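You operate a simulated robot arm through the tools that you are given. There is no shell and no other tool. Be economical: measure what you need, move in short steps, check, and stop when the job is done.

Carry out the task below with a simulated robot arm. There is one attempt and no reset: what you move stays moved.

## Task
Put things in order on the beech table. At the end: the blue socks from the beech table stands where the brown belt stood; the brown belt from the beech table stands where the grey paper ball stood; the grey paper ball from the beech table is on the brown carton; the white clothes peg from the beech table stands on top of the blue hardback book (marked "LAKES"); whatever was shut is shut again. Leave all else as you found it, and nothing knocked over.
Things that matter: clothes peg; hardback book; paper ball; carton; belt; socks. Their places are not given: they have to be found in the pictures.

Only the result counts: the job must be done as asked and must still hold three seconds after the hand-in. Knocking over, shifting, dropping, spilling or breaking anything else fails it.

## Robot
A 6-joint arm with a two-finger parallel gripper, fixed in place. Base frame: the origin is at the foot of the arm, x ahead of it, y to its left, z up; the work surface is at about z = 0.85. Lengths are in m, angles in degrees, forces in N, time in s.
With the tool pointing down near the work surface it reaches from about 0.24 to 0.64 m from the base axis. Its first joint turns from -66.0 to 66.0 degrees. Payload 2.7 kg.
The tool frame sits at the grasp point between the pads (the TCP): z along the fingers, y along the line on which they close. The tips reach 0.023 m beyond it. The gripper opens to 0.094 m. The fingers are 0.038 m wide and 0.01 m thick; the gripper's body (0.054 by 0.096 m) begins 0.039 m behind the TCP.
Orientation is that of the tool frame in the base frame, as a unit quaternion [w, x, y, z]. With the fingers straight down and closing along the base's y, the tool's x points along the base's -x, its y along +y and its z along -z.

## Interface
- The arm moves only by the tool move_arm. Its argument "commands" is a list of rows, each a list of 3 entries, a list of its own where there are three numbers: the turn, a rotation vector about the base's x, y, z in degrees, then the shift along the base's x, y, z in mm, then the finger opening in mm, from 0 to 94. In form: [[[ax, ay, az], [x, y, z], claw], ...]. A call has 1 to 10 rows; each row shifts and turns the commanded pose from where the row before left it. Each row takes 0.2 s and may step no farther than 0.05 m and 8.6 degrees from the row before; otherwise, or with a gripper value out of range, the whole call is refused. Where a pose cannot be reached the arm comes as near as it can. A force on the tool above 40 N (or 10 N above the force at the start of the call, whichever is more), or a blocked arm, ends the call early, and 0.2 s more pass. Each finger travels about 0.045 m/s and halts on what it meets, pressing with about 30 N; the grip force reading is that of the motor and also rises with nothing between the fingers. The clock runs only during rows and for 0.2 s after the last one: add rows that do not move to give the fingers time. The reply holds the time, the measured pose of the TCP, the force on the tool along the base axes, the opening and the grip force, in the units named above and with some noise, and new pictures: "pictures" is both (left out), scene, wrist or none.
- Cameras (640 x 400 px; columns grow to the right, rows downward): "scene" is fixed at [0.0944, -0.461, 1.3972]; the picture's right is [0.46, -0.89, 0.00], its down [-0.56, -0.29, -0.77] and it looks along [0.69, 0.36, -0.64] (base axes); focal length 259 px, centre (320, 200). "wrist" rides on the gripper at [0.086, 0.016, -0.075] in the tool frame; the picture's right is [-0.18, 0.98, 0.00], its down [-0.58, -0.11, -0.81] and it looks along [-0.79, -0.15, 0.59] (tool axes); focal length 243 px, centre (320, 200).
- point_at(camera, pixels): there is no depth. For up to 12 entries [column, row, z] of the newest picture of that camera ("zoom" is the newest enlarged one), the place [x, y] in the base frame at which the ray of that pixel passes the height z, good to about 0.002 m. No time passes.
- zoom(camera, box): a new picture of the part [left, top, right, bottom] of that camera's present view, enlarged. No time passes.
- sign_off(): hands the job in; it is judged then, once.

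Keep the steps short. Do not move on a guess: measure, check each grasp and each placing, and mend mistakes. In all there are 80 turns and 170 pictures (those below and enlarged ones count). Leave the gripper open and the arm clear of the work at the hand-in unless told otherwise, and finish with a single line.

The tools are called after "Emit:" by a JSON object that holds its "method" and its "body". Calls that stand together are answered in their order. move_arm: Moves the arm, as the interface text tells. Its arguments: {"type":"object","properties":{"commands":{"type":"array"},"pictures":{"type":"string","enum":["both","scene","wrist","none"]}},"required":["commands"]} The other tools are called the same way: point_at (camera, pixels) gives the place at which the rays of pixels pass given heights; zoom (camera, box) takes an enlarged picture of a part of a camera's view; sign_off () hands the job in.

At the start:

```text
time_s: 0.0
tcp_pos: [0.469, -0.0593, 1.1686]
ee_rot: [0.002, -0.001, 1.0, 0.0]
force: [0.2, 0.2, 0.3]
gripper_width: 0.0941
gripper_force: 0.1
```

scene: 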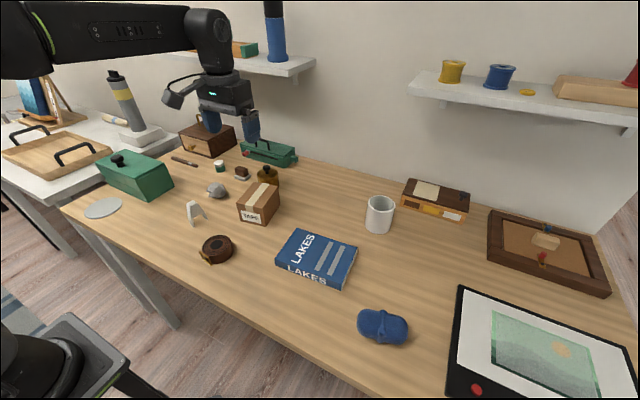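
wrist: 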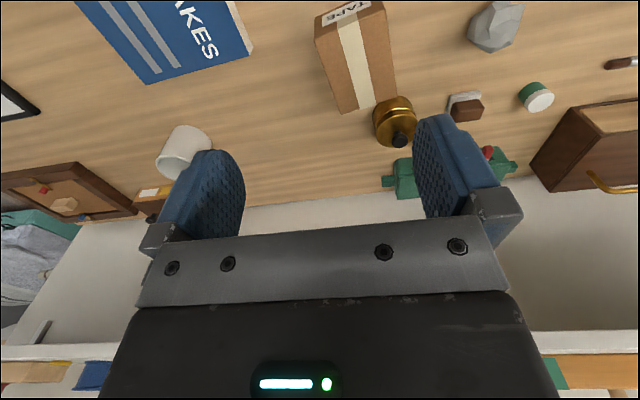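

I see the peg near (195,212), belt (217,250), paper ball (217,190), carton (259,203), book (317,258) and socks (383,326). I'll zoom in to measure them.

Emit:
{"method": "zoom", "body": {"camera": "scene", "box": [160, 150, 320, 270]}}

Emit:
{"method": "zoom", "body": {"camera": "scene", "box": [260, 210, 440, 360]}}

Emit:
{"method": "point_at", "body": {"camera": "scene", "pixels": [[217, 256, 0.85], [217, 243, 0.89], [217, 197, 0.85], [217, 191, 0.87], [195, 223, 0.85], [383, 338, 0.85], [383, 325, 0.88], [259, 205, 0.92], [317, 250, 0.88]]}}

```text
3.33 times, centred on (240, 210) of scene
```

zoom: 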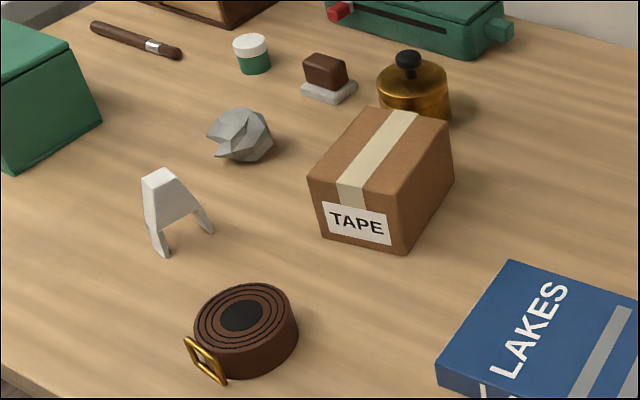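

```text
2.67 times, centred on (350, 285) of scene
```

zoom: 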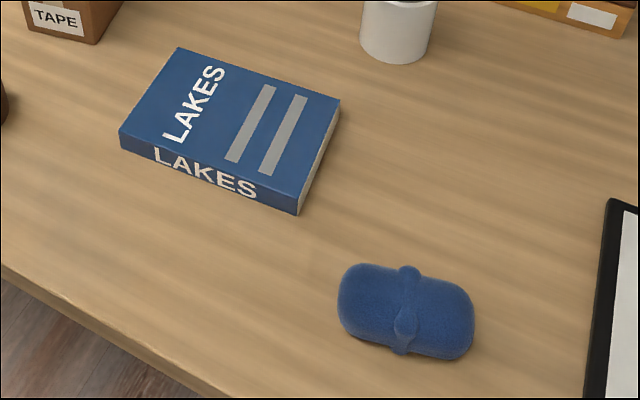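

```text
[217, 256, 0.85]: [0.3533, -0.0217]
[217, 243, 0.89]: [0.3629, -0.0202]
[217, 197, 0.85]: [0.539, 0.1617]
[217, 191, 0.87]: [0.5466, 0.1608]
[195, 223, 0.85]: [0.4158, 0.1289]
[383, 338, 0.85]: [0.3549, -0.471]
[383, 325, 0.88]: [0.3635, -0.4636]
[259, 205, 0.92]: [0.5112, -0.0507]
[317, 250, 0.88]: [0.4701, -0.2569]
```

Next I'll check the ball from the wrist camera and take its outline points in the scene view.

Emit:
{"method": "move_arm", "body": {"commands": [[[0, 0, 0], [-40, 25, 0], 94], [[0, 0, 0], [-40, 25, 0], 94], [[0, 0, 0], [-30, 25, 0], 94], [[0, 0, 0], [0, 25, 0], 94], [[0, 0, 0], [0, 25, 0], 94], [[0, 0, 0], [0, 0, 0], 94]], "pictures": "both"}}

```text
time_s: 1.4
tcp_pos: [0.3596, 0.0679, 1.1713]
ee_rot: [0.002, -0.001, 1.0, 0.0]
force: [-0.8, -0.6, 1.0]
gripper_width: 0.0941
gripper_force: 0.0
```

scene: 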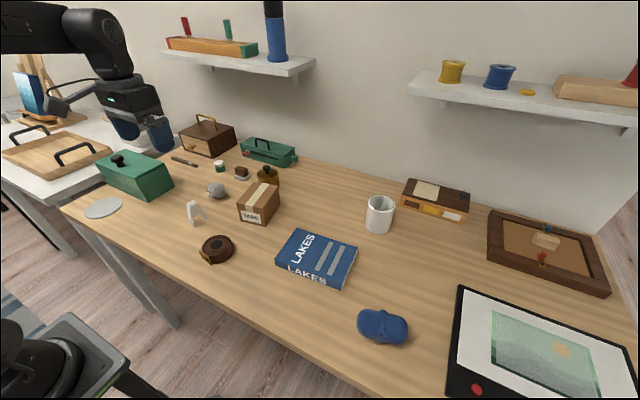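
wrist: 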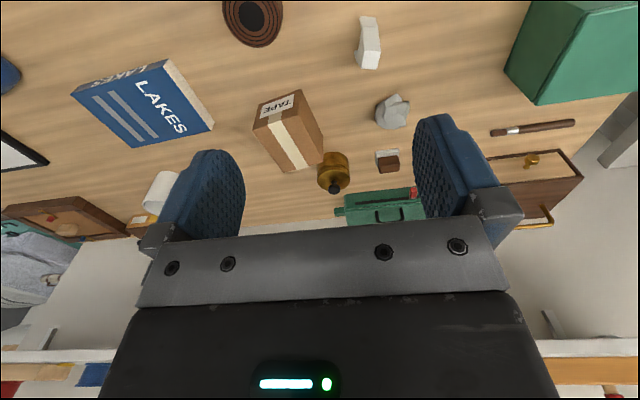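

Both views now show the objects. I'll enlarge the wrist view.

Emit:
{"method": "zoom", "body": {"camera": "wrist", "box": [220, 0, 440, 200]}}

```text
2.00 times, centred on (330, 100) of wrist
```

zoom: 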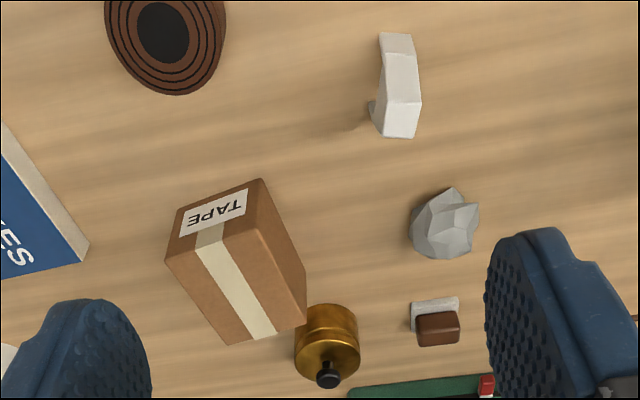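

I'll measure the ball, carton and peg outlines in this enlarged wrist view.

Emit:
{"method": "point_at", "body": {"camera": "zoom", "pixels": [[408, 225, 0.87], [479, 215, 0.87], [452, 188, 0.85], [440, 258, 0.89], [166, 260, 0.92], [256, 232, 0.92], [306, 322, 0.92], [228, 345, 0.92], [178, 210, 0.85], [260, 180, 0.85], [108, 35, 0.88], [225, 35, 0.88]]}}

Emit:
{"method": "point_at", "body": {"camera": "scene", "pixels": [[240.1, 221.1, 0.85], [265.2, 226.2, 0.85], [236.7, 204, 0.92], [260.4, 208, 0.92], [280, 186.6, 0.92], [255.6, 182.1, 0.92], [222, 190, 0.87], [206, 190, 0.87], [215.5, 198.6, 0.85], [213.4, 182, 0.89]]}}

Emit:
{"method": "zoom", "body": {"camera": "scene", "box": [170, 160, 290, 235]}}

```text
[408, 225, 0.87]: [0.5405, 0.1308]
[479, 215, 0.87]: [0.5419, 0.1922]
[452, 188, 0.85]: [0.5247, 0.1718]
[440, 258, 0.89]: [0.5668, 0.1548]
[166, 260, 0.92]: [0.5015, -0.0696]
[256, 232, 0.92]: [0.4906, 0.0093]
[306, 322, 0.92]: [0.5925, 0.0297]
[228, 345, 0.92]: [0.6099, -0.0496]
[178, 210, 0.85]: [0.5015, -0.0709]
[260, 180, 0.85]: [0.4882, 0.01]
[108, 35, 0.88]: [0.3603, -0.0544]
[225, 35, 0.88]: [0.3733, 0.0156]
```

```text
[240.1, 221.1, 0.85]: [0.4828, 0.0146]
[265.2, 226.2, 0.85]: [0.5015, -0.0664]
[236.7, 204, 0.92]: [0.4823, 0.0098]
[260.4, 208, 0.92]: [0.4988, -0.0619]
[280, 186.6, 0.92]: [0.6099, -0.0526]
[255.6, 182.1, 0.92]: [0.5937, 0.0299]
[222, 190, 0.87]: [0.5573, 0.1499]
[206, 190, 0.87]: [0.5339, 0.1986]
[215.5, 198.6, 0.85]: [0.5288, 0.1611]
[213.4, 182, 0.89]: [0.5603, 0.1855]
```

```text
5.33 times, centred on (230, 198) of scene
```

zoom: 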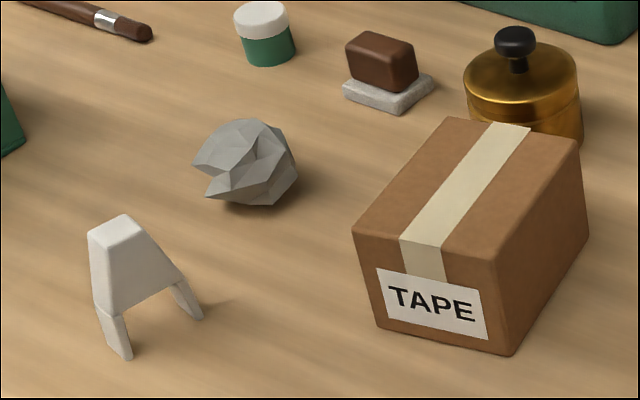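

The carton top is at z≈0.92, centred near (0.548,-0.020). The ball is centred near (0.543,0.161) and about 6 cm wide in y. I'll move above the ball.

Emit:
{"method": "move_arm", "body": {"commands": [[[0, 0, 0], [30.5, 15.5, -28], 94], [[0, 0, 0], [30.5, 15.5, -28], 94], [[0, 0, 0], [30.5, 15.5, -28], 94], [[0, 0, 0], [30.5, 15.5, -28], 94], [[0, 0, 0], [30.5, 15.5, -28], 94], [[0, 0, 0], [30.5, 15.5, -28], 94], [[0, 0, 0], [0, 0, 0], 94], [[0, 0, 0], [0, 0, 0], 94]]}}

```text
time_s: 3.2
tcp_pos: [0.5429, 0.1591, 1.0023]
ee_rot: [0.001, -0.001, 1.0, 0.0]
force: [-0.4, 0.0, 0.0]
gripper_width: 0.0941
gripper_force: 0.0
```

scene: 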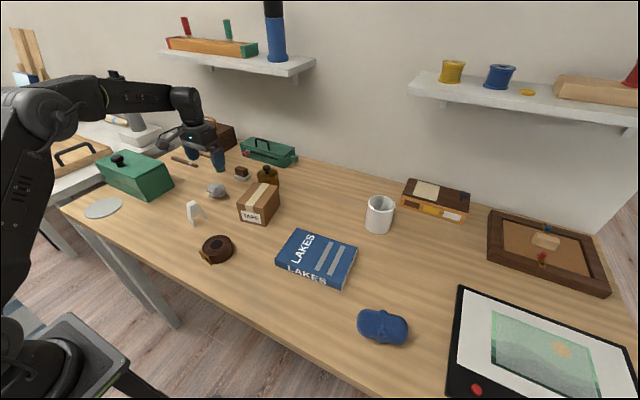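
wrist: 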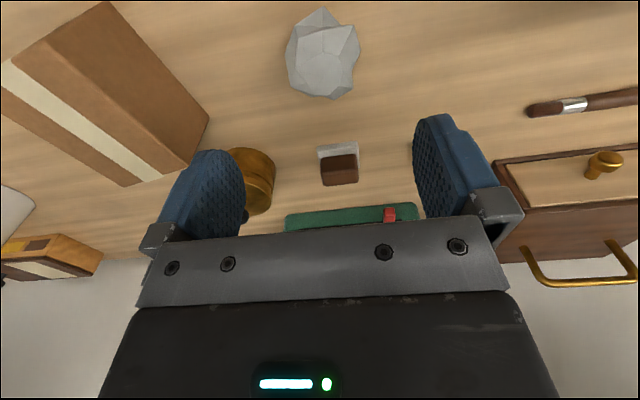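

The ball shows at (323,55) in the wrist view, so I'll measure its edges from here.

Emit:
{"method": "point_at", "body": {"camera": "wrist", "pixels": [[286, 55, 0.873], [361, 50, 0.873], [323, 6, 0.855], [330, 99, 0.89], [323, 40, 0.88]]}}

```text
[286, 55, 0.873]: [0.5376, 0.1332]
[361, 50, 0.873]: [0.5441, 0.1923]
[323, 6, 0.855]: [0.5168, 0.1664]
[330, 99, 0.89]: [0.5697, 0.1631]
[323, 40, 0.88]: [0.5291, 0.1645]
```

The ball centre is (0.543,0.163). I'll go down to z≈0.877 and close.

Emit:
{"method": "move_arm", "body": {"commands": [[[0, 0, 0], [0, 3, -40], 94], [[0, 0, 0], [0, 0, -40], 94], [[0, 0, 0], [0, 0, -30], 94], [[0, 0, 0], [0, 0, -15], 94], [[0, 0, 0], [0, 0, 0], 94]], "pictures": "wrist"}}

Emit:
{"method": "move_arm", "body": {"commands": [[[0, 0, 0], [0, 0, 0], 70], [[0, 0, 0], [0, 0, 0], 50], [[0, 0, 0], [0, 0, 0], 40], [[0, 0, 0], [0, 0, 0], 40]], "pictures": "wrist"}}

```text
time_s: 4.4
tcp_pos: [0.5434, 0.163, 0.8766]
ee_rot: [0.0, -0.002, 1.0, 0.0]
force: [-0.4, -0.3, -0.2]
gripper_width: 0.0938
gripper_force: 0.0
```

wrist: 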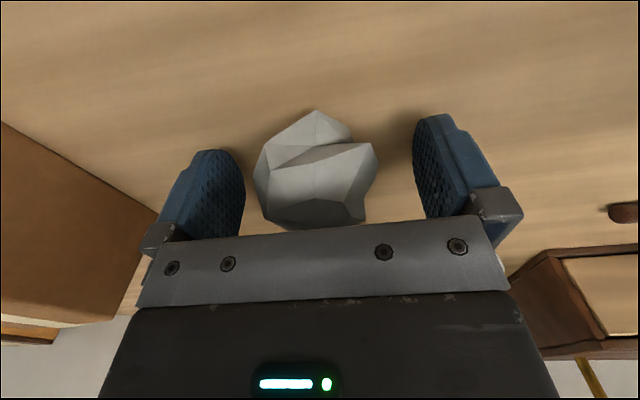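

```text
time_s: 5.4
tcp_pos: [0.5449, 0.1649, 0.8775]
ee_rot: [0.0, -0.001, 1.0, 0.0]
force: [0.8, 0.5, 0.4]
gripper_width: 0.0526
gripper_force: 30.0
```

wrist: 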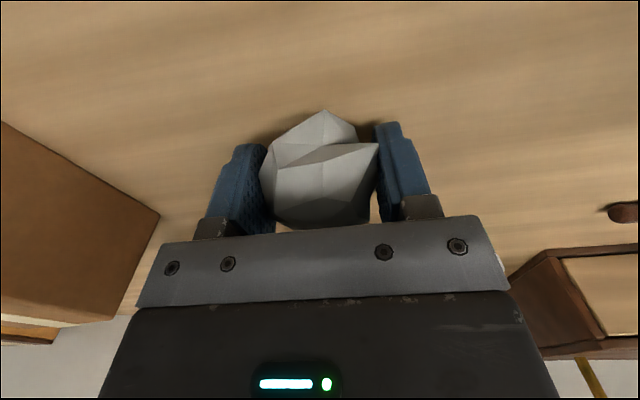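

It's gripped at 53 mm. I'll lift it and carry it to above the carton.

Emit:
{"method": "move_arm", "body": {"commands": [[[0, 0, 0], [0, 0, 40], 40], [[0, 0, 0], [0, 0, 40], 40], [[0, 0, 0], [0, 0, 40], 40], [[0, 0, 0], [0, -45, 0], 40], [[0, 0, 0], [0, -45, 0], 40], [[0, 0, 0], [0, -45, 0], 40], [[0, 0, 0], [0, -45, 0], 40], [[0, 0, 0], [2, -3, 0], 40], [[0, 0, 0], [0, 0, 0], 40]]}}

```text
time_s: 7.4
tcp_pos: [0.5455, -0.0206, 0.9977]
ee_rot: [0.0, 0.0, 1.0, 0.0]
force: [0.3, -0.9, 0.7]
gripper_width: 0.0531
gripper_force: 29.8
```

scene: 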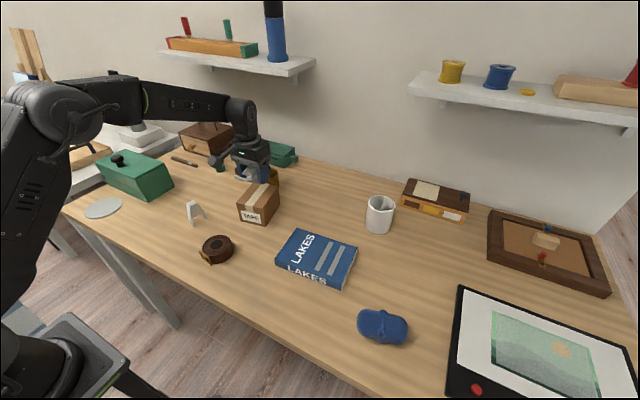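
wrist: 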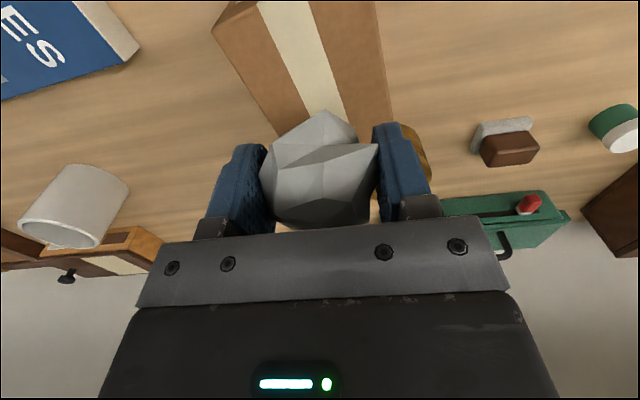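

The ball is above the carton centre. I'll lower it gently to z≈0.948.

Emit:
{"method": "move_arm", "body": {"commands": [[[0, 0, 0], [0, 0, -25], 40], [[0, 0, 0], [0, 0, -15], 40], [[0, 0, 0], [0, 0, -8], 40], [[0, 0, 0], [0, 0, -2], 40], [[0, 0, 0], [0, 0, 0], 40]]}}

```text
time_s: 8.6
tcp_pos: [0.5458, -0.0205, 0.9492]
ee_rot: [0.004, -0.001, 1.0, 0.0]
force: [1.3, -4.1, 20.4]
gripper_width: 0.053
gripper_force: 30.6
```

scene: 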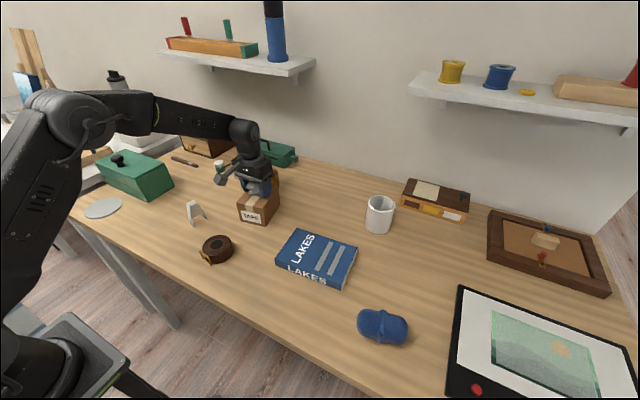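
wrist: 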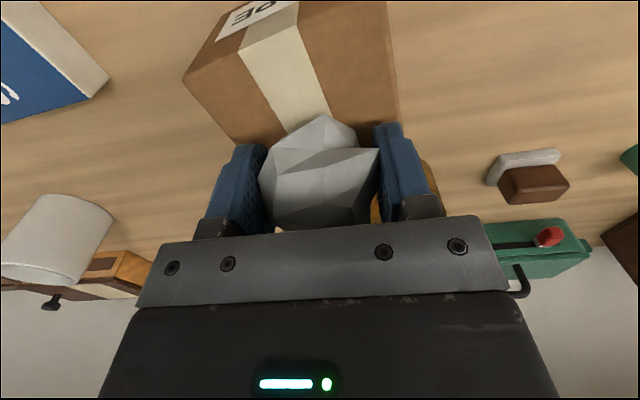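

There is 20 N of contact, so the ball rests on the carton. I'll raise 1.5 mm to ease the load, then open slowly.

Emit:
{"method": "move_arm", "body": {"commands": [[[0, 0, 0], [0, 0, 1.5], 40], [[0, 0, 0], [0, 0, 0], 54], [[0, 0, 0], [0, 0, 0], 60], [[0, 0, 0], [0, 0, 0], 68], [[0, 0, 0], [0, 0, 0], 80], [[0, 0, 0], [0, 0, 0], 90], [[0, 0, 0], [0, 0, 0], 90]], "pictures": "wrist"}}

Emit:
{"method": "move_arm", "body": {"commands": [[[0, 0, 0], [0, 0, 20], 90], [[0, 0, 0], [0, 0, 30], 90], [[0, 0, 0], [0, 0, 40], 90], [[0, 0, 0], [-40, 0, 20], 90], [[0, 0, 0], [-45, 0, 20], 90], [[0, 0, 0], [-45, 0, 20], 90], [[0, 0, 0], [-45, 0, 0], 90], [[0, 0, 0], [-30, 0, 0], 90], [[0, 0, 0], [0, 0, 0], 90]]}}

```text
time_s: 10.2
tcp_pos: [0.544, -0.0197, 0.9491]
ee_rot: [0.0, 0.0, 1.0, 0.0]
force: [-0.4, 0.2, -0.2]
gripper_width: 0.0901
gripper_force: 0.0
```

wrist: 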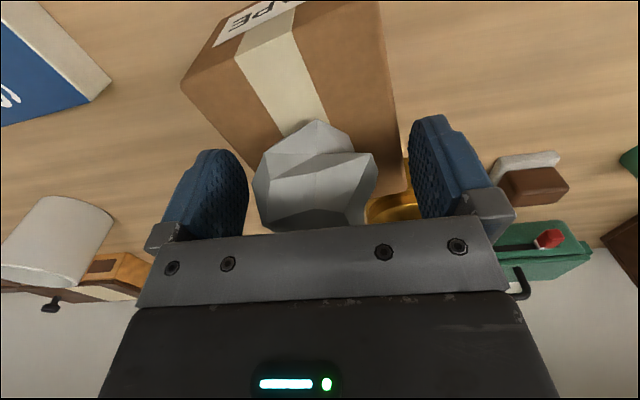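

```text
time_s: 12.2
tcp_pos: [0.3389, -0.0193, 1.0987]
ee_rot: [0.001, 0.0, 1.0, 0.0]
force: [0.1, 0.2, 0.0]
gripper_width: 0.0901
gripper_force: 0.0
```

scene: 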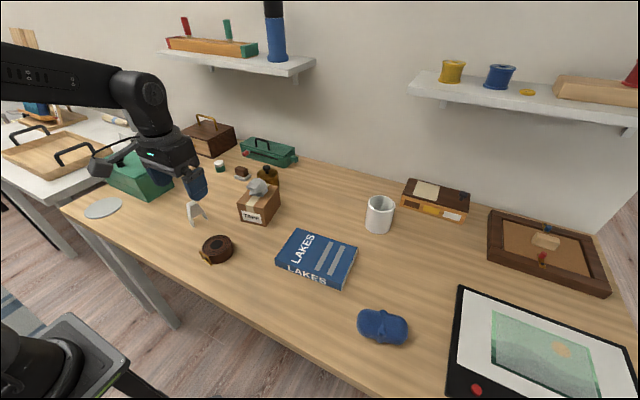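
wrist: 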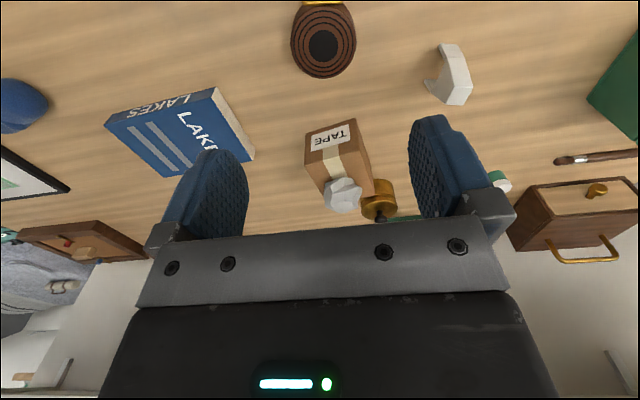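

The ball sits on the carton. Now I'll look closely at the belt in the wrist view around (323,38), and at the peg.

Emit:
{"method": "zoom", "body": {"camera": "wrist", "box": [260, 0, 500, 150]}}

Emit:
{"method": "zoom", "body": {"camera": "scene", "box": [170, 190, 266, 270]}}

```text
2.67 times, centred on (380, 75) of wrist
```

zoom: 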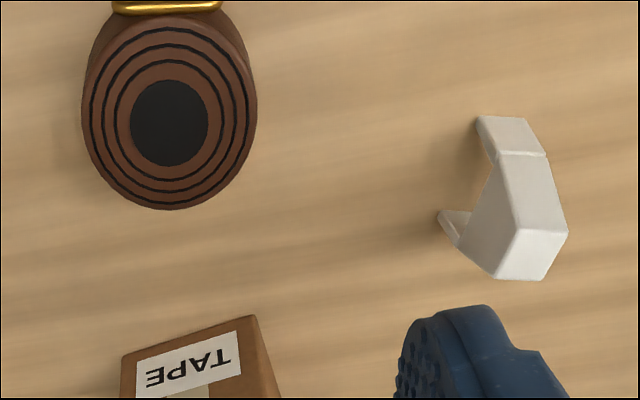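

```text
5.00 times, centred on (218, 230) of scene
```

zoom: 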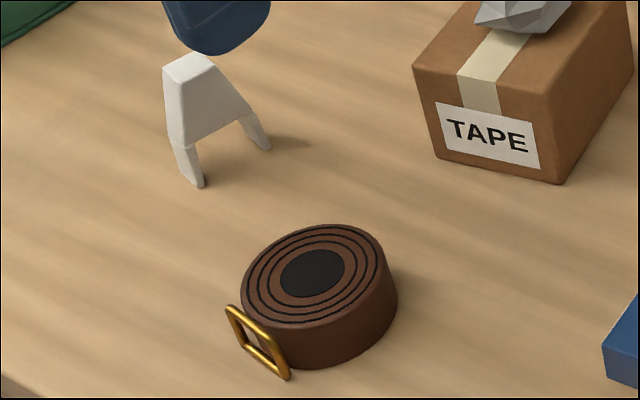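

Emit:
{"method": "point_at", "body": {"camera": "zoom", "pixels": [[312, 274, 0.88], [243, 300, 0.88], [383, 250, 0.88], [340, 225, 0.88], [285, 326, 0.88], [397, 302, 0.85], [310, 368, 0.85], [230, 308, 0.88], [290, 375, 0.85]]}}

Emit:
{"method": "point_at", "body": {"camera": "wrist", "pixels": [[323.5, 46, 0.88], [290.5, 42, 0.88], [356, 35, 0.88], [323, 78, 0.88], [320, 3, 0.87], [302, 3, 0.87], [343, 2, 0.87]]}}

```text
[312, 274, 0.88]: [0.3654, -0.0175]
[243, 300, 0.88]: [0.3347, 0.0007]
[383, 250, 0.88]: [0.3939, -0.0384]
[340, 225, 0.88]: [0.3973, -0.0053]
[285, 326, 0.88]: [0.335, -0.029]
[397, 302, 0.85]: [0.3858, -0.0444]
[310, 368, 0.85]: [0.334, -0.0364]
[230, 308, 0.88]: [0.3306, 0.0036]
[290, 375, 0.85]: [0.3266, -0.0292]
```

```text
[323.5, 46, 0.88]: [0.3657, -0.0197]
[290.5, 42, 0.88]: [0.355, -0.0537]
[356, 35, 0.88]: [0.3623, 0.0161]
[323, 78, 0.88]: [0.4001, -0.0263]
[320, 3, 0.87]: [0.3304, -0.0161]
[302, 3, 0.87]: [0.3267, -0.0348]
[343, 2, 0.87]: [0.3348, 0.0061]
```

The belt centre is (0.365,-0.0185), about 72 mm wide, with its top at z≈0.88 and the buckle toward -x. I'll go down over it, and also check the soap dish next to the ball's old place.

Emit:
{"method": "move_arm", "body": {"commands": [[[0, 0, 0], [26, 1, -30], 94], [[0, 0, 0], [0, 0, -45], 94], [[0, 0, 0], [0, 0, -45], 94], [[0, 0, 0], [0, 0, -20], 94], [[0, 0, 0], [0, 0, 0], 94]]}}

Emit:
{"method": "point_at", "body": {"camera": "scene", "pixels": [[234.1, 177.8, 0.85], [241.9, 181.2, 0.85], [251, 174, 0.85], [219, 172, 0.85]]}}

```text
time_s: 13.4
tcp_pos: [0.3659, -0.0181, 0.9592]
ee_rot: [0.001, -0.001, 1.0, 0.0]
force: [-0.3, -0.3, -0.6]
gripper_width: 0.0943
gripper_force: 0.0
```

scene: 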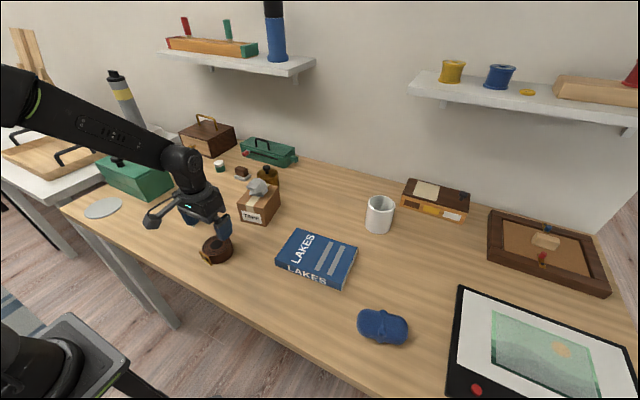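
wrist: 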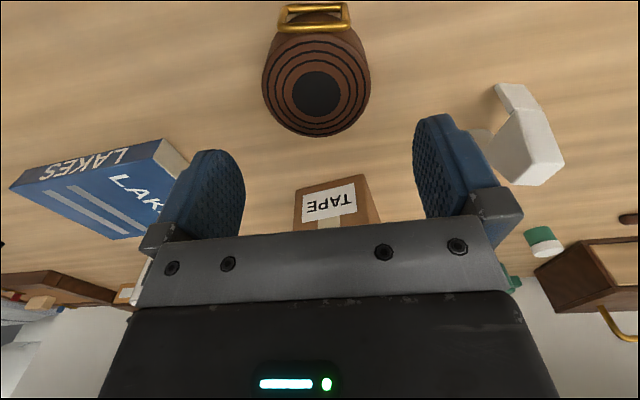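

```text
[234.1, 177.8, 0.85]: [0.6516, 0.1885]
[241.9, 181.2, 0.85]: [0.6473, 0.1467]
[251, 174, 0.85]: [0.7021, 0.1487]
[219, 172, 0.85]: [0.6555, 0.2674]
```

The belt is centred between the fingers and the soap is clear at x≥0.64. I'll go down and grip it.

Emit:
{"method": "move_arm", "body": {"commands": [[[0, 0, 0], [0, -1, -40], 94], [[0, 0, 0], [0, 0, -30], 94], [[0, 0, 0], [0, 0, -12], 94], [[0, 0, 0], [0, 0, 0], 94], [[0, 0, 0], [0, 0, 0], 75], [[0, 0, 0], [0, 0, 0], 64], [[0, 0, 0], [0, 0, 0], 60], [[0, 0, 0], [0, 0, 0], 60]], "pictures": "wrist"}}

```text
time_s: 15.2
tcp_pos: [0.3657, -0.0183, 0.8779]
ee_rot: [0.0, -0.001, 1.0, -0.001]
force: [0.3, -0.1, -0.3]
gripper_width: 0.0702
gripper_force: 30.1
```

wrist: 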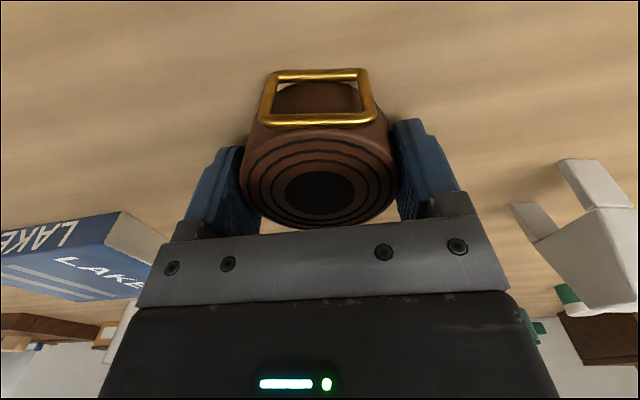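

Gripped at 70 mm. I'll lift it and carry it to the ball's old place, (0.543,0.163).

Emit:
{"method": "move_arm", "body": {"commands": [[[0, 0, 0], [0, 0, 40], 60], [[0, 0, 0], [0, 0, 40], 60], [[0, 0, 0], [0, 0, 40], 60], [[0, 0, 0], [0, 40, 0], 60], [[0, 0, 0], [35.5, 35, 0], 60], [[0, 0, 0], [35.5, 35, 0], 60], [[0, 0, 0], [35.5, 35, 0], 60], [[0, 0, 0], [35.5, 35, 0], 60], [[0, 0, 0], [35.5, 1, 0], 60], [[0, 0, 0], [0, 0, 0], 60]]}}

```text
time_s: 17.4
tcp_pos: [0.5437, 0.1609, 0.996]
ee_rot: [0.0, -0.001, 1.0, 0.0]
force: [0.4, 0.3, -1.9]
gripper_width: 0.0706
gripper_force: 29.7
```

scene: 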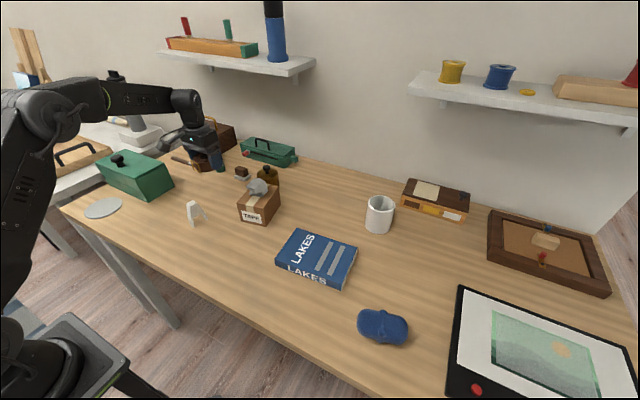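
wrist: 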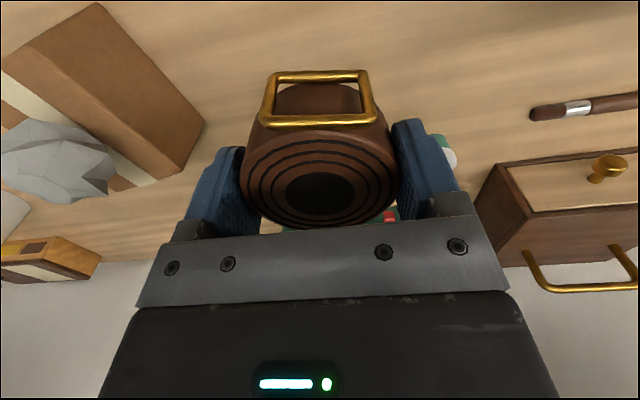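

Now above the target. I'll lower the belt to its original grasp height.

Emit:
{"method": "move_arm", "body": {"commands": [[[0, 0, 0], [0, 1.5, -40], 60], [[0, 0, 0], [0, 0, -40], 60], [[0, 0, 0], [0, 0, -25], 60], [[0, 0, 0], [0, 0, -10], 60], [[0, 0, 0], [0, 0, -3.5], 60], [[0, 0, 0], [0, 0, 0], 60]], "pictures": "wrist"}}

```text
time_s: 18.8
tcp_pos: [0.5438, 0.1633, 0.877]
ee_rot: [0.001, -0.001, 1.0, 0.0]
force: [-0.2, -0.1, -1.2]
gripper_width: 0.0708
gripper_force: 29.6
```

wrist: 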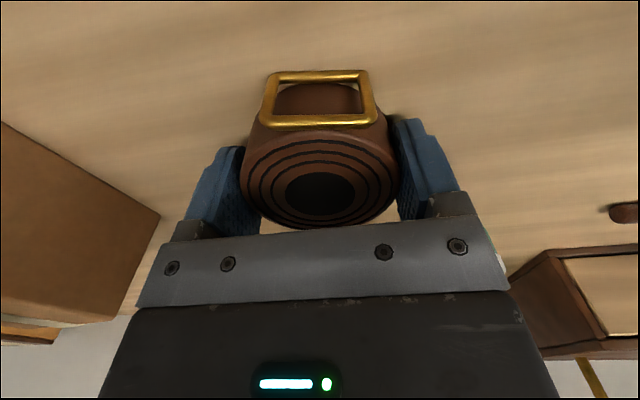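

Same height as at the grasp. I'll ease down until I feel light contact, then open and back up.

Emit:
{"method": "move_arm", "body": {"commands": [[[0, 0, 0], [0, 0, -1.0], 60], [[0, 0, 0], [0, 0, 0], 72], [[0, 0, 0], [0, 0, 0], 80], [[0, 0, 0], [0, 0, 0], 94], [[0, 0, 0], [0, 0, 0], 94], [[0, 0, 0], [0, 0, 20], 94], [[0, 0, 0], [0, 0, 40], 94], [[0, 0, 0], [0, 0, 45], 94], [[0, 0, 0], [-40, -10, 25], 94], [[0, 0, 0], [-45, -20, 0], 94]]}}

```text
time_s: 21.0
tcp_pos: [0.4579, 0.1321, 1.0067]
ee_rot: [0.001, -0.002, 1.0, 0.0]
force: [0.3, -0.2, 0.3]
gripper_width: 0.094
gripper_force: 0.0
```

scene: 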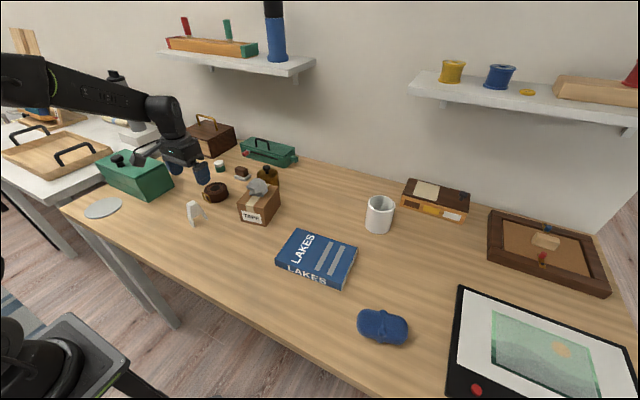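
wrist: 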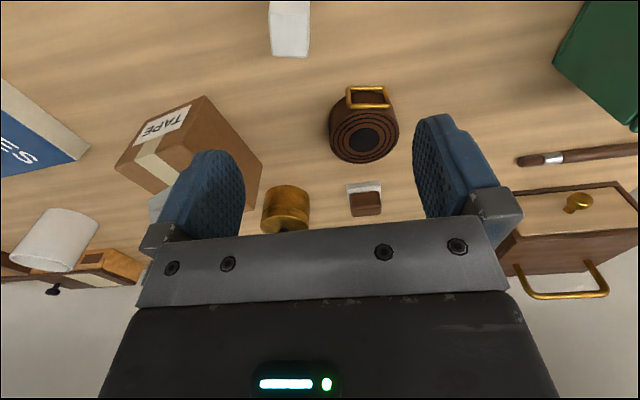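

The belt is down. I'll back off to see the peg.

Emit:
{"method": "move_arm", "body": {"commands": [[[0, 0, 0], [-40, 0, 20], 94], [[0, 0, 0], [-40, 0, 20], 94], [[0, 0, 0], [-30, 0, 0], 94], [[0, 0, 0], [0, 0, 0], 94]]}}

Emit:
{"method": "zoom", "body": {"camera": "wrist", "box": [230, 0, 430, 125]}}

Emit:
{"method": "zoom", "body": {"camera": "scene", "box": [165, 180, 245, 240]}}

```text
time_s: 22.0
tcp_pos: [0.348, 0.133, 1.0484]
ee_rot: [0.0, -0.001, 1.0, -0.001]
force: [-0.6, -0.2, 0.2]
gripper_width: 0.0939
gripper_force: 0.0
```

scene: 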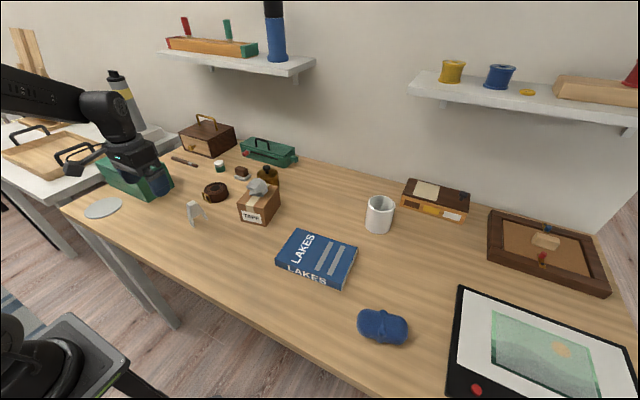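
wrist: 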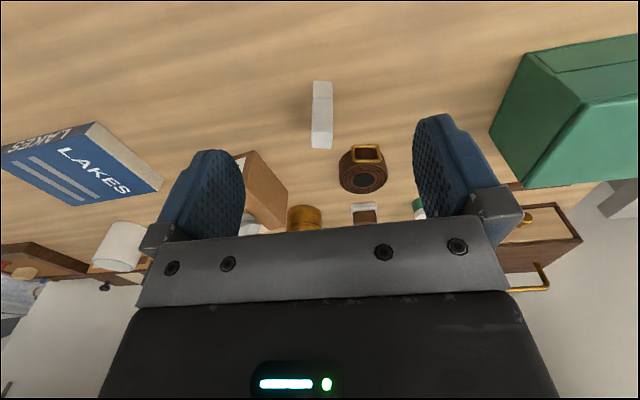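

```text
3.20 times, centred on (330, 62) of wrist
```

zoom: 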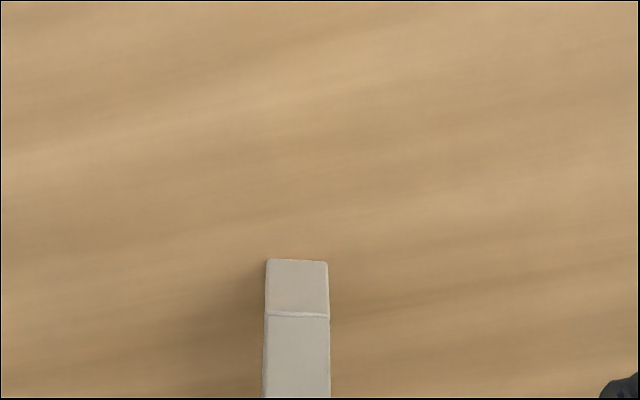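

```text
6.67 times, centred on (205, 210) of scene
```

zoom: 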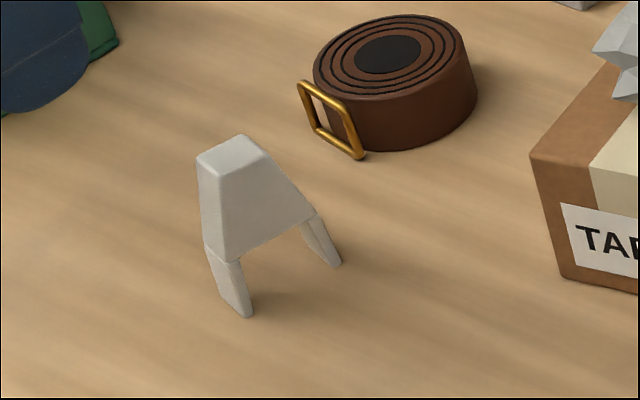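

Emit:
{"method": "point_at", "body": {"camera": "zoom", "pixels": [[245, 315, 0.85], [232, 305, 0.85], [341, 263, 0.85], [328, 265, 0.85], [197, 160, 0.91], [243, 135, 0.91], [264, 150, 0.91], [219, 178, 0.91], [230, 156, 0.92], [230, 156, 0.9]]}}

Emit:
{"method": "point_at", "body": {"camera": "wrist", "pixels": [[313, 81, 0.85], [332.5, 82, 0.85], [311, 149, 0.91], [332, 149, 0.91], [321, 130, 0.91], [312, 125, 0.91], [333, 125, 0.91], [321, 149, 0.9], [321, 149, 0.92]]}}

Emit:
{"method": "zoom", "body": {"camera": "wrist", "box": [260, 70, 380, 160]}}

```text
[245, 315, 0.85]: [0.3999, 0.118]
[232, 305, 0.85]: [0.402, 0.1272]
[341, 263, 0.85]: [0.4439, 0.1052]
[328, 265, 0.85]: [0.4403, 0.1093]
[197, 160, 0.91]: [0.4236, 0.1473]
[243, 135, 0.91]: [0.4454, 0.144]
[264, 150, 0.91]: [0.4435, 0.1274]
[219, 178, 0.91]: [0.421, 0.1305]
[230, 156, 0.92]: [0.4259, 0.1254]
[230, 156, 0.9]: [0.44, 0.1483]
```

```text
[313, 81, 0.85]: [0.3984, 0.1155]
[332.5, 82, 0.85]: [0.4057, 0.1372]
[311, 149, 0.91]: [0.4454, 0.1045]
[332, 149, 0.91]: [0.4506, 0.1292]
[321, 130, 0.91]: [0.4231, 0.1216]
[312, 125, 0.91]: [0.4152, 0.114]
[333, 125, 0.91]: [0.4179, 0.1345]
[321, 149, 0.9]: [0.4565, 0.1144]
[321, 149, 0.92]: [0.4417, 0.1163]
```

```text
4.44 times, centred on (320, 115) of wrist
```

zoom: 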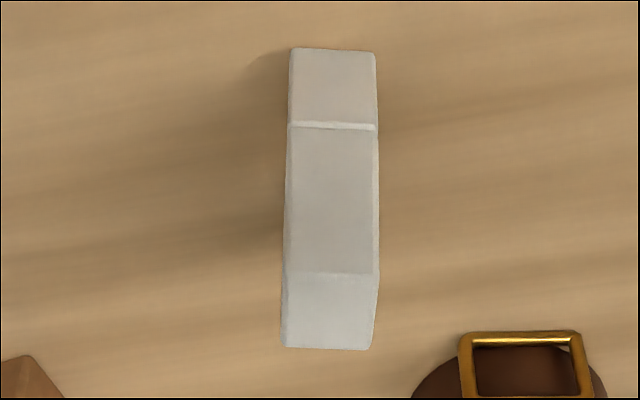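

The peg stands upright, about 22 mm thick, with its top near z≈0.92 and a yaw around -17°. I'll refine that, and measure the book too.

Emit:
{"method": "point_at", "body": {"camera": "zoom", "pixels": [[290, 50, 0.85], [375, 54, 0.85], [286, 275, 0.922], [378, 272, 0.922], [282, 347, 0.922], [370, 350, 0.922], [288, 125, 0.88], [377, 127, 0.88]]}}

Emit:
{"method": "point_at", "body": {"camera": "scene", "pixels": [[297.5, 228, 0.88], [357.5, 246.7, 0.88], [341.7, 281, 0.88], [275, 258.7, 0.88], [341.7, 290.2, 0.85], [275.7, 265.5, 0.85]]}}

```text
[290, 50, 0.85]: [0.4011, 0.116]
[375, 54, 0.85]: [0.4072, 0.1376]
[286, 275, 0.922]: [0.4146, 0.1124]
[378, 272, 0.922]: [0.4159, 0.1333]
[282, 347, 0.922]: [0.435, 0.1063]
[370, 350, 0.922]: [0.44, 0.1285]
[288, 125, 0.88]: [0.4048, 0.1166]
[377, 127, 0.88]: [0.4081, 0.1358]
```

```text
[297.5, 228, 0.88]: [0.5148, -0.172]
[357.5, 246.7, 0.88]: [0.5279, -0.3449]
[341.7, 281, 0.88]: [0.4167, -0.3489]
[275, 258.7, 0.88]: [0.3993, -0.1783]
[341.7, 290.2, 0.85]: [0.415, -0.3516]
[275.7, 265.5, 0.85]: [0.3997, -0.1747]
```

Yaw is about -15° and the peg centre is (0.426,0.122). The book top is at z≈0.88, centred at (0.465,-0.261). I'll turn the tool -15° and go above the peg, half-opened to 60.

Emit:
{"method": "move_arm", "body": {"commands": [[[0, 0, -7.5], [38, -5, 0], 80], [[0, 0, -7.5], [39, -6, 0], 70], [[0, 0, 0], [0, 0, -30], 60], [[0, 0, 0], [0, 0, 0], 60], [[0, 0, 0], [0, 0, 0], 60]]}}

Emit:
{"method": "zoom", "body": {"camera": "wrist", "box": [240, 0, 400, 100]}}

```text
time_s: 23.2
tcp_pos: [0.4263, 0.1226, 1.0174]
ee_rot: [0.001, 0.129, 0.992, 0.0]
force: [0.8, 0.7, 0.3]
gripper_width: 0.0601
gripper_force: 0.0
```

scene: 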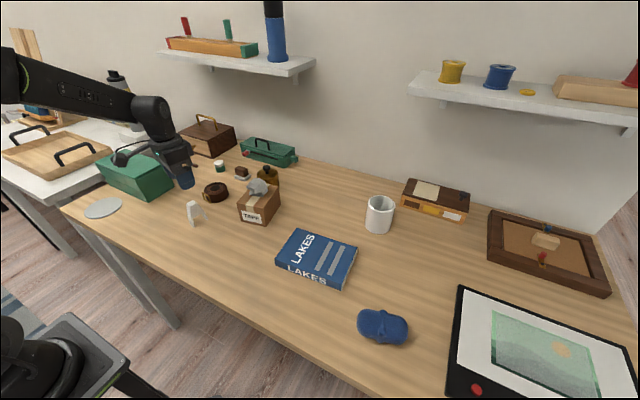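
wrist: 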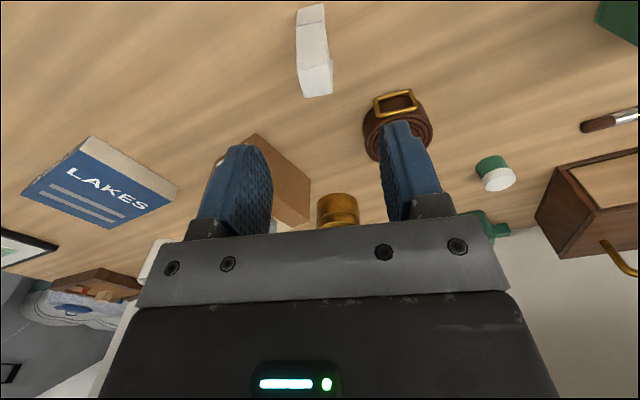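

```text
4.00 times, centred on (320, 50) of wrist
```

zoom: 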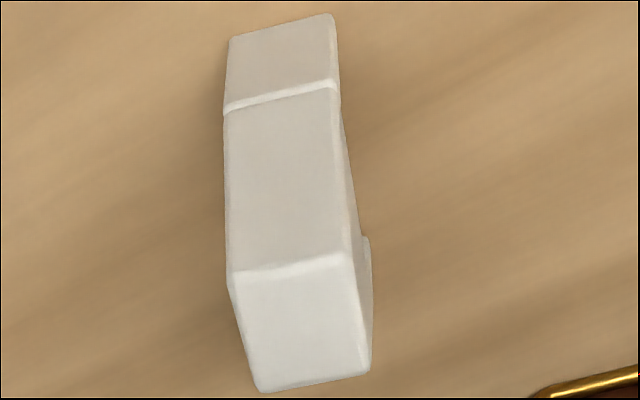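

Emit:
{"method": "point_at", "body": {"camera": "zoom", "pixels": [[232, 275, 0.922], [346, 255, 0.922], [262, 392, 0.922], [370, 372, 0.922], [231, 38, 0.85], [332, 14, 0.85], [371, 240, 0.85]]}}

```text
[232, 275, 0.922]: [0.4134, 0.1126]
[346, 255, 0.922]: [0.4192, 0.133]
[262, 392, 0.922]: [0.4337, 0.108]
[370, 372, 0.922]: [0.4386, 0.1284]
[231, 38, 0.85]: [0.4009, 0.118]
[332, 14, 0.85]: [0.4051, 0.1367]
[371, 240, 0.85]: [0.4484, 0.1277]
```

The peg top centre is (0.426,0.1205) and the yaw about -13.5°. I'll correct slightly, go down to TCP z≈0.899 and close.

Emit:
{"method": "move_arm", "body": {"commands": [[[0, 0, 1.3], [0, -2, -40], 60], [[0, 0, 0], [0, 0, -40], 60], [[0, 0, 0], [0, 0, -25], 60], [[0, 0, 0], [0, 0, -13], 60], [[0, 0, 0], [0, 0, 0], 60]], "pictures": "wrist"}}

Emit:
{"method": "move_arm", "body": {"commands": [[[0, 0, 0], [0, 0, 0], 45], [[0, 0, 0], [0, 0, 0], 35], [[0, 0, 0], [0, 0, 0], 25], [[0, 0, 0], [0, 0, 0], 15], [[0, 0, 0], [0, 0, 0], 12], [[0, 0, 0], [0, 0, 0], 12]], "pictures": "both"}}

```text
time_s: 24.4
tcp_pos: [0.4266, 0.1195, 0.9004]
ee_rot: [0.001, 0.119, 0.993, 0.0]
force: [-0.4, -0.2, 0.6]
gripper_width: 0.06
gripper_force: 0.1
```

wrist: 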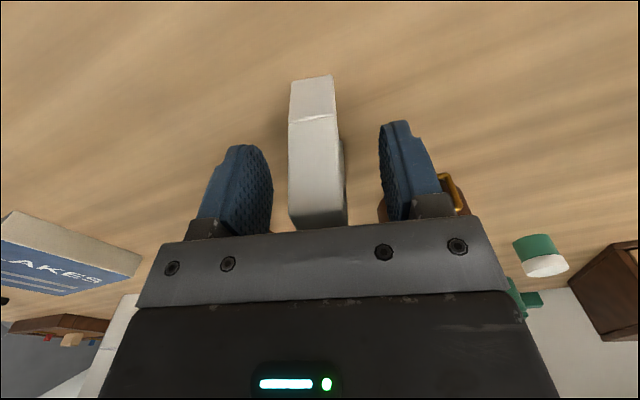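

```text
time_s: 25.8
tcp_pos: [0.4262, 0.1198, 0.9003]
ee_rot: [0.0, 0.118, 0.993, 0.0]
force: [1.1, 0.6, -0.1]
gripper_width: 0.0213
gripper_force: 30.3
```

scene: 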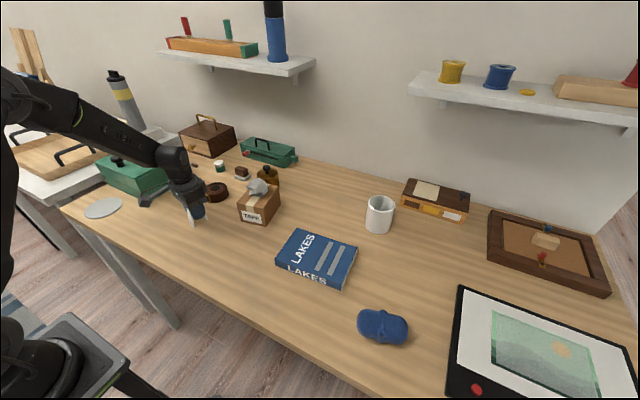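
wrist: 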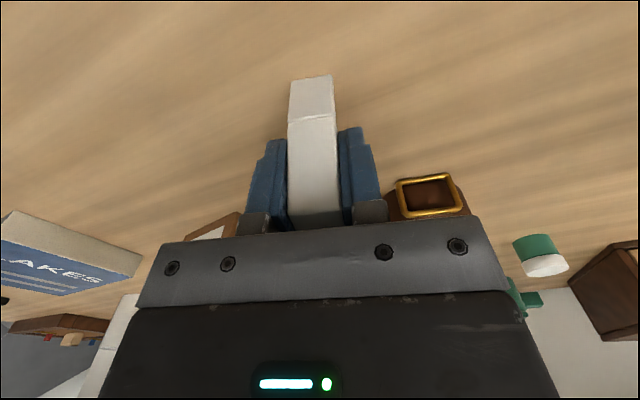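

Gripped at 21 mm. I'll lift it and carry it toward the book.

Emit:
{"method": "move_arm", "body": {"commands": [[[0, 0, 0], [0, 0, 45], 12], [[0, 0, 0], [0, 0, 45], 12], [[0, 0, 0], [0, 0, 40], 12], [[0, 0, 0], [0, -48, 0], 12], [[0, 0, 0], [0, -48, 0], 12], [[0, 0, 0], [0, -48, 0], 12], [[0, 0, 0], [0, -48, 0], 12], [[0, 0, 0], [0, -48, 0], 12], [[0, 0, 0], [0, 0, 0], 12]], "pictures": "wrist"}}

Emit:
{"method": "move_arm", "body": {"commands": [[[0, 0, 0], [14, -46, 0], 12], [[0, 0, 0], [14, -46, 0], 12], [[0, 0, 0], [10, -46, 0], 12], [[0, 0, 0], [0, 0, 0], 12], [[0, 0, 0], [0, 0, 0], 12]]}}

```text
time_s: 27.8
tcp_pos: [0.4215, -0.1215, 1.0311]
ee_rot: [0.0, 0.118, 0.993, 0.0]
force: [-0.5, -0.3, -0.1]
gripper_width: 0.0214
gripper_force: 30.1
```

wrist: 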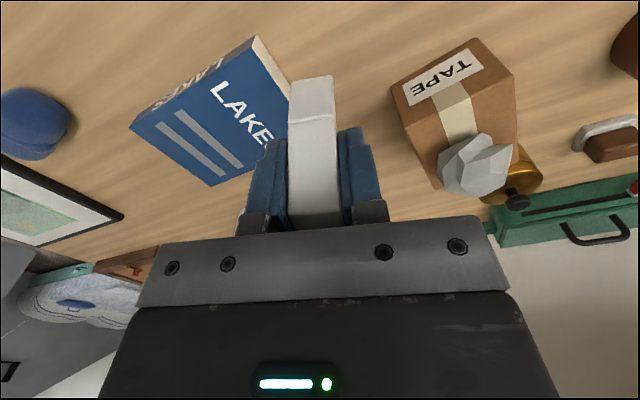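

```text
time_s: 29.0
tcp_pos: [0.4619, -0.2601, 1.03]
ee_rot: [0.001, 0.119, 0.993, 0.0]
force: [0.7, 0.1, 0.9]
gripper_width: 0.0213
gripper_force: 30.3
```

scene: 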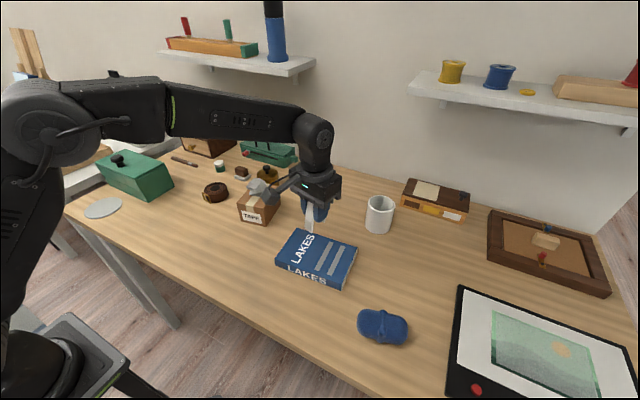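
wrist: 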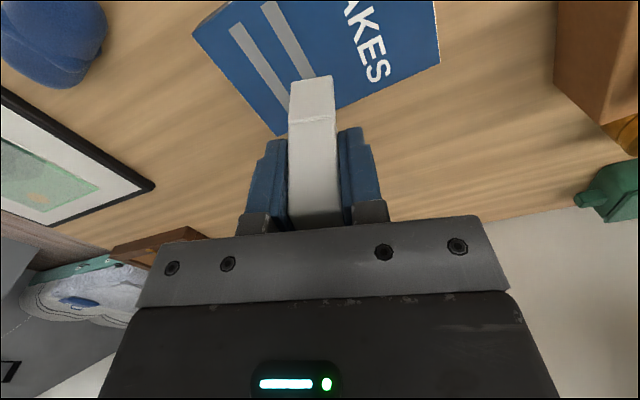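

Above the book. I'll lower to z≈0.935 first, then ease down to contact.

Emit:
{"method": "move_arm", "body": {"commands": [[[0, 0, 0], [3, 0, -40], 12], [[0, 0, 0], [0, 0, -35], 12], [[0, 0, 0], [0, 0, -18], 12], [[0, 0, 0], [0, 0, -3], 12], [[0, 0, 0], [0, 0, -2], 12], [[0, 0, 0], [0, 0, 0], 12]]}}

Emit:
{"method": "zoom", "body": {"camera": "scene", "box": [260, 190, 380, 300]}}

```text
time_s: 30.4
tcp_pos: [0.4657, -0.2585, 0.9314]
ee_rot: [0.001, 0.119, 0.993, 0.0]
force: [0.2, 0.2, -0.1]
gripper_width: 0.0213
gripper_force: 29.9
```

scene: 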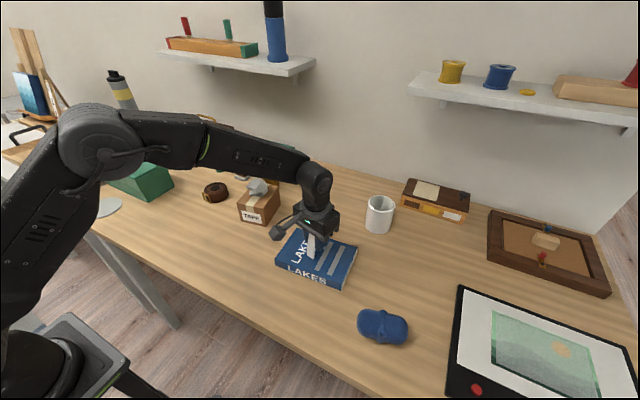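
wrist: 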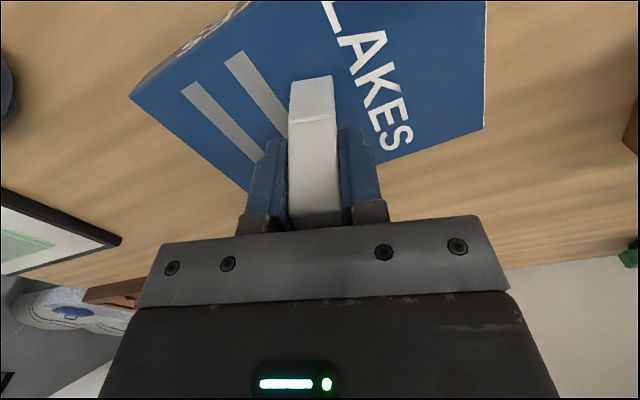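

```text
3.64 times, centred on (320, 245) of scene
```

zoom: 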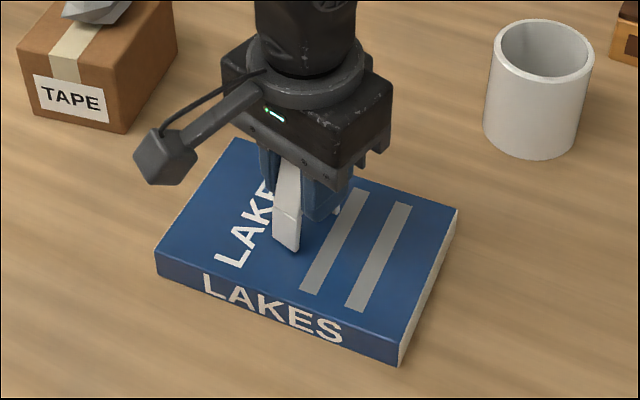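

The peg looks close to contact. I'll creep down 1 mm at a time.

Emit:
{"method": "move_arm", "body": {"commands": [[[0, 0, 0], [0, 0, -1], 12], [[0, 0, 0], [0, 0, 0], 12]], "pictures": "none"}}

Emit:
{"method": "move_arm", "body": {"commands": [[[0, 0, 0], [0, 0, -1], 12], [[0, 0, 0], [0, 0, 0], 12]], "pictures": "none"}}

```text
time_s: 31.0
tcp_pos: [0.466, -0.2585, 0.9311]
ee_rot: [0.001, 0.118, 0.993, 0.0]
force: [0.1, -0.1, -0.2]
gripper_width: 0.0214
gripper_force: 29.9
```

```text
time_s: 31.6
tcp_pos: [0.4654, -0.2593, 0.9297]
ee_rot: [0.001, 0.119, 0.993, 0.001]
force: [-1.3, 0.2, 0.5]
gripper_width: 0.0214
gripper_force: 30.0
```

Emit:
{"method": "move_arm", "body": {"commands": [[[0, 0, 0], [0, 0, -1], 12], [[0, 0, 0], [0, 0, 0], 12]], "pictures": "none"}}

Emit:
{"method": "move_arm", "body": {"commands": [[[0, 0, 0], [0, 0, -0.7], 12], [[0, 0, 0], [0, 0, 0], 12]], "pictures": "none"}}

```text
time_s: 32.2
tcp_pos: [0.4657, -0.2577, 0.9288]
ee_rot: [0.001, 0.118, 0.993, 0.0]
force: [-0.2, 0.3, -0.5]
gripper_width: 0.0212
gripper_force: 30.2
```

```text
time_s: 32.8
tcp_pos: [0.4671, -0.2595, 0.9276]
ee_rot: [0.001, 0.118, 0.993, -0.001]
force: [-0.6, 0.0, 3.7]
gripper_width: 0.0211
gripper_force: 30.0
```

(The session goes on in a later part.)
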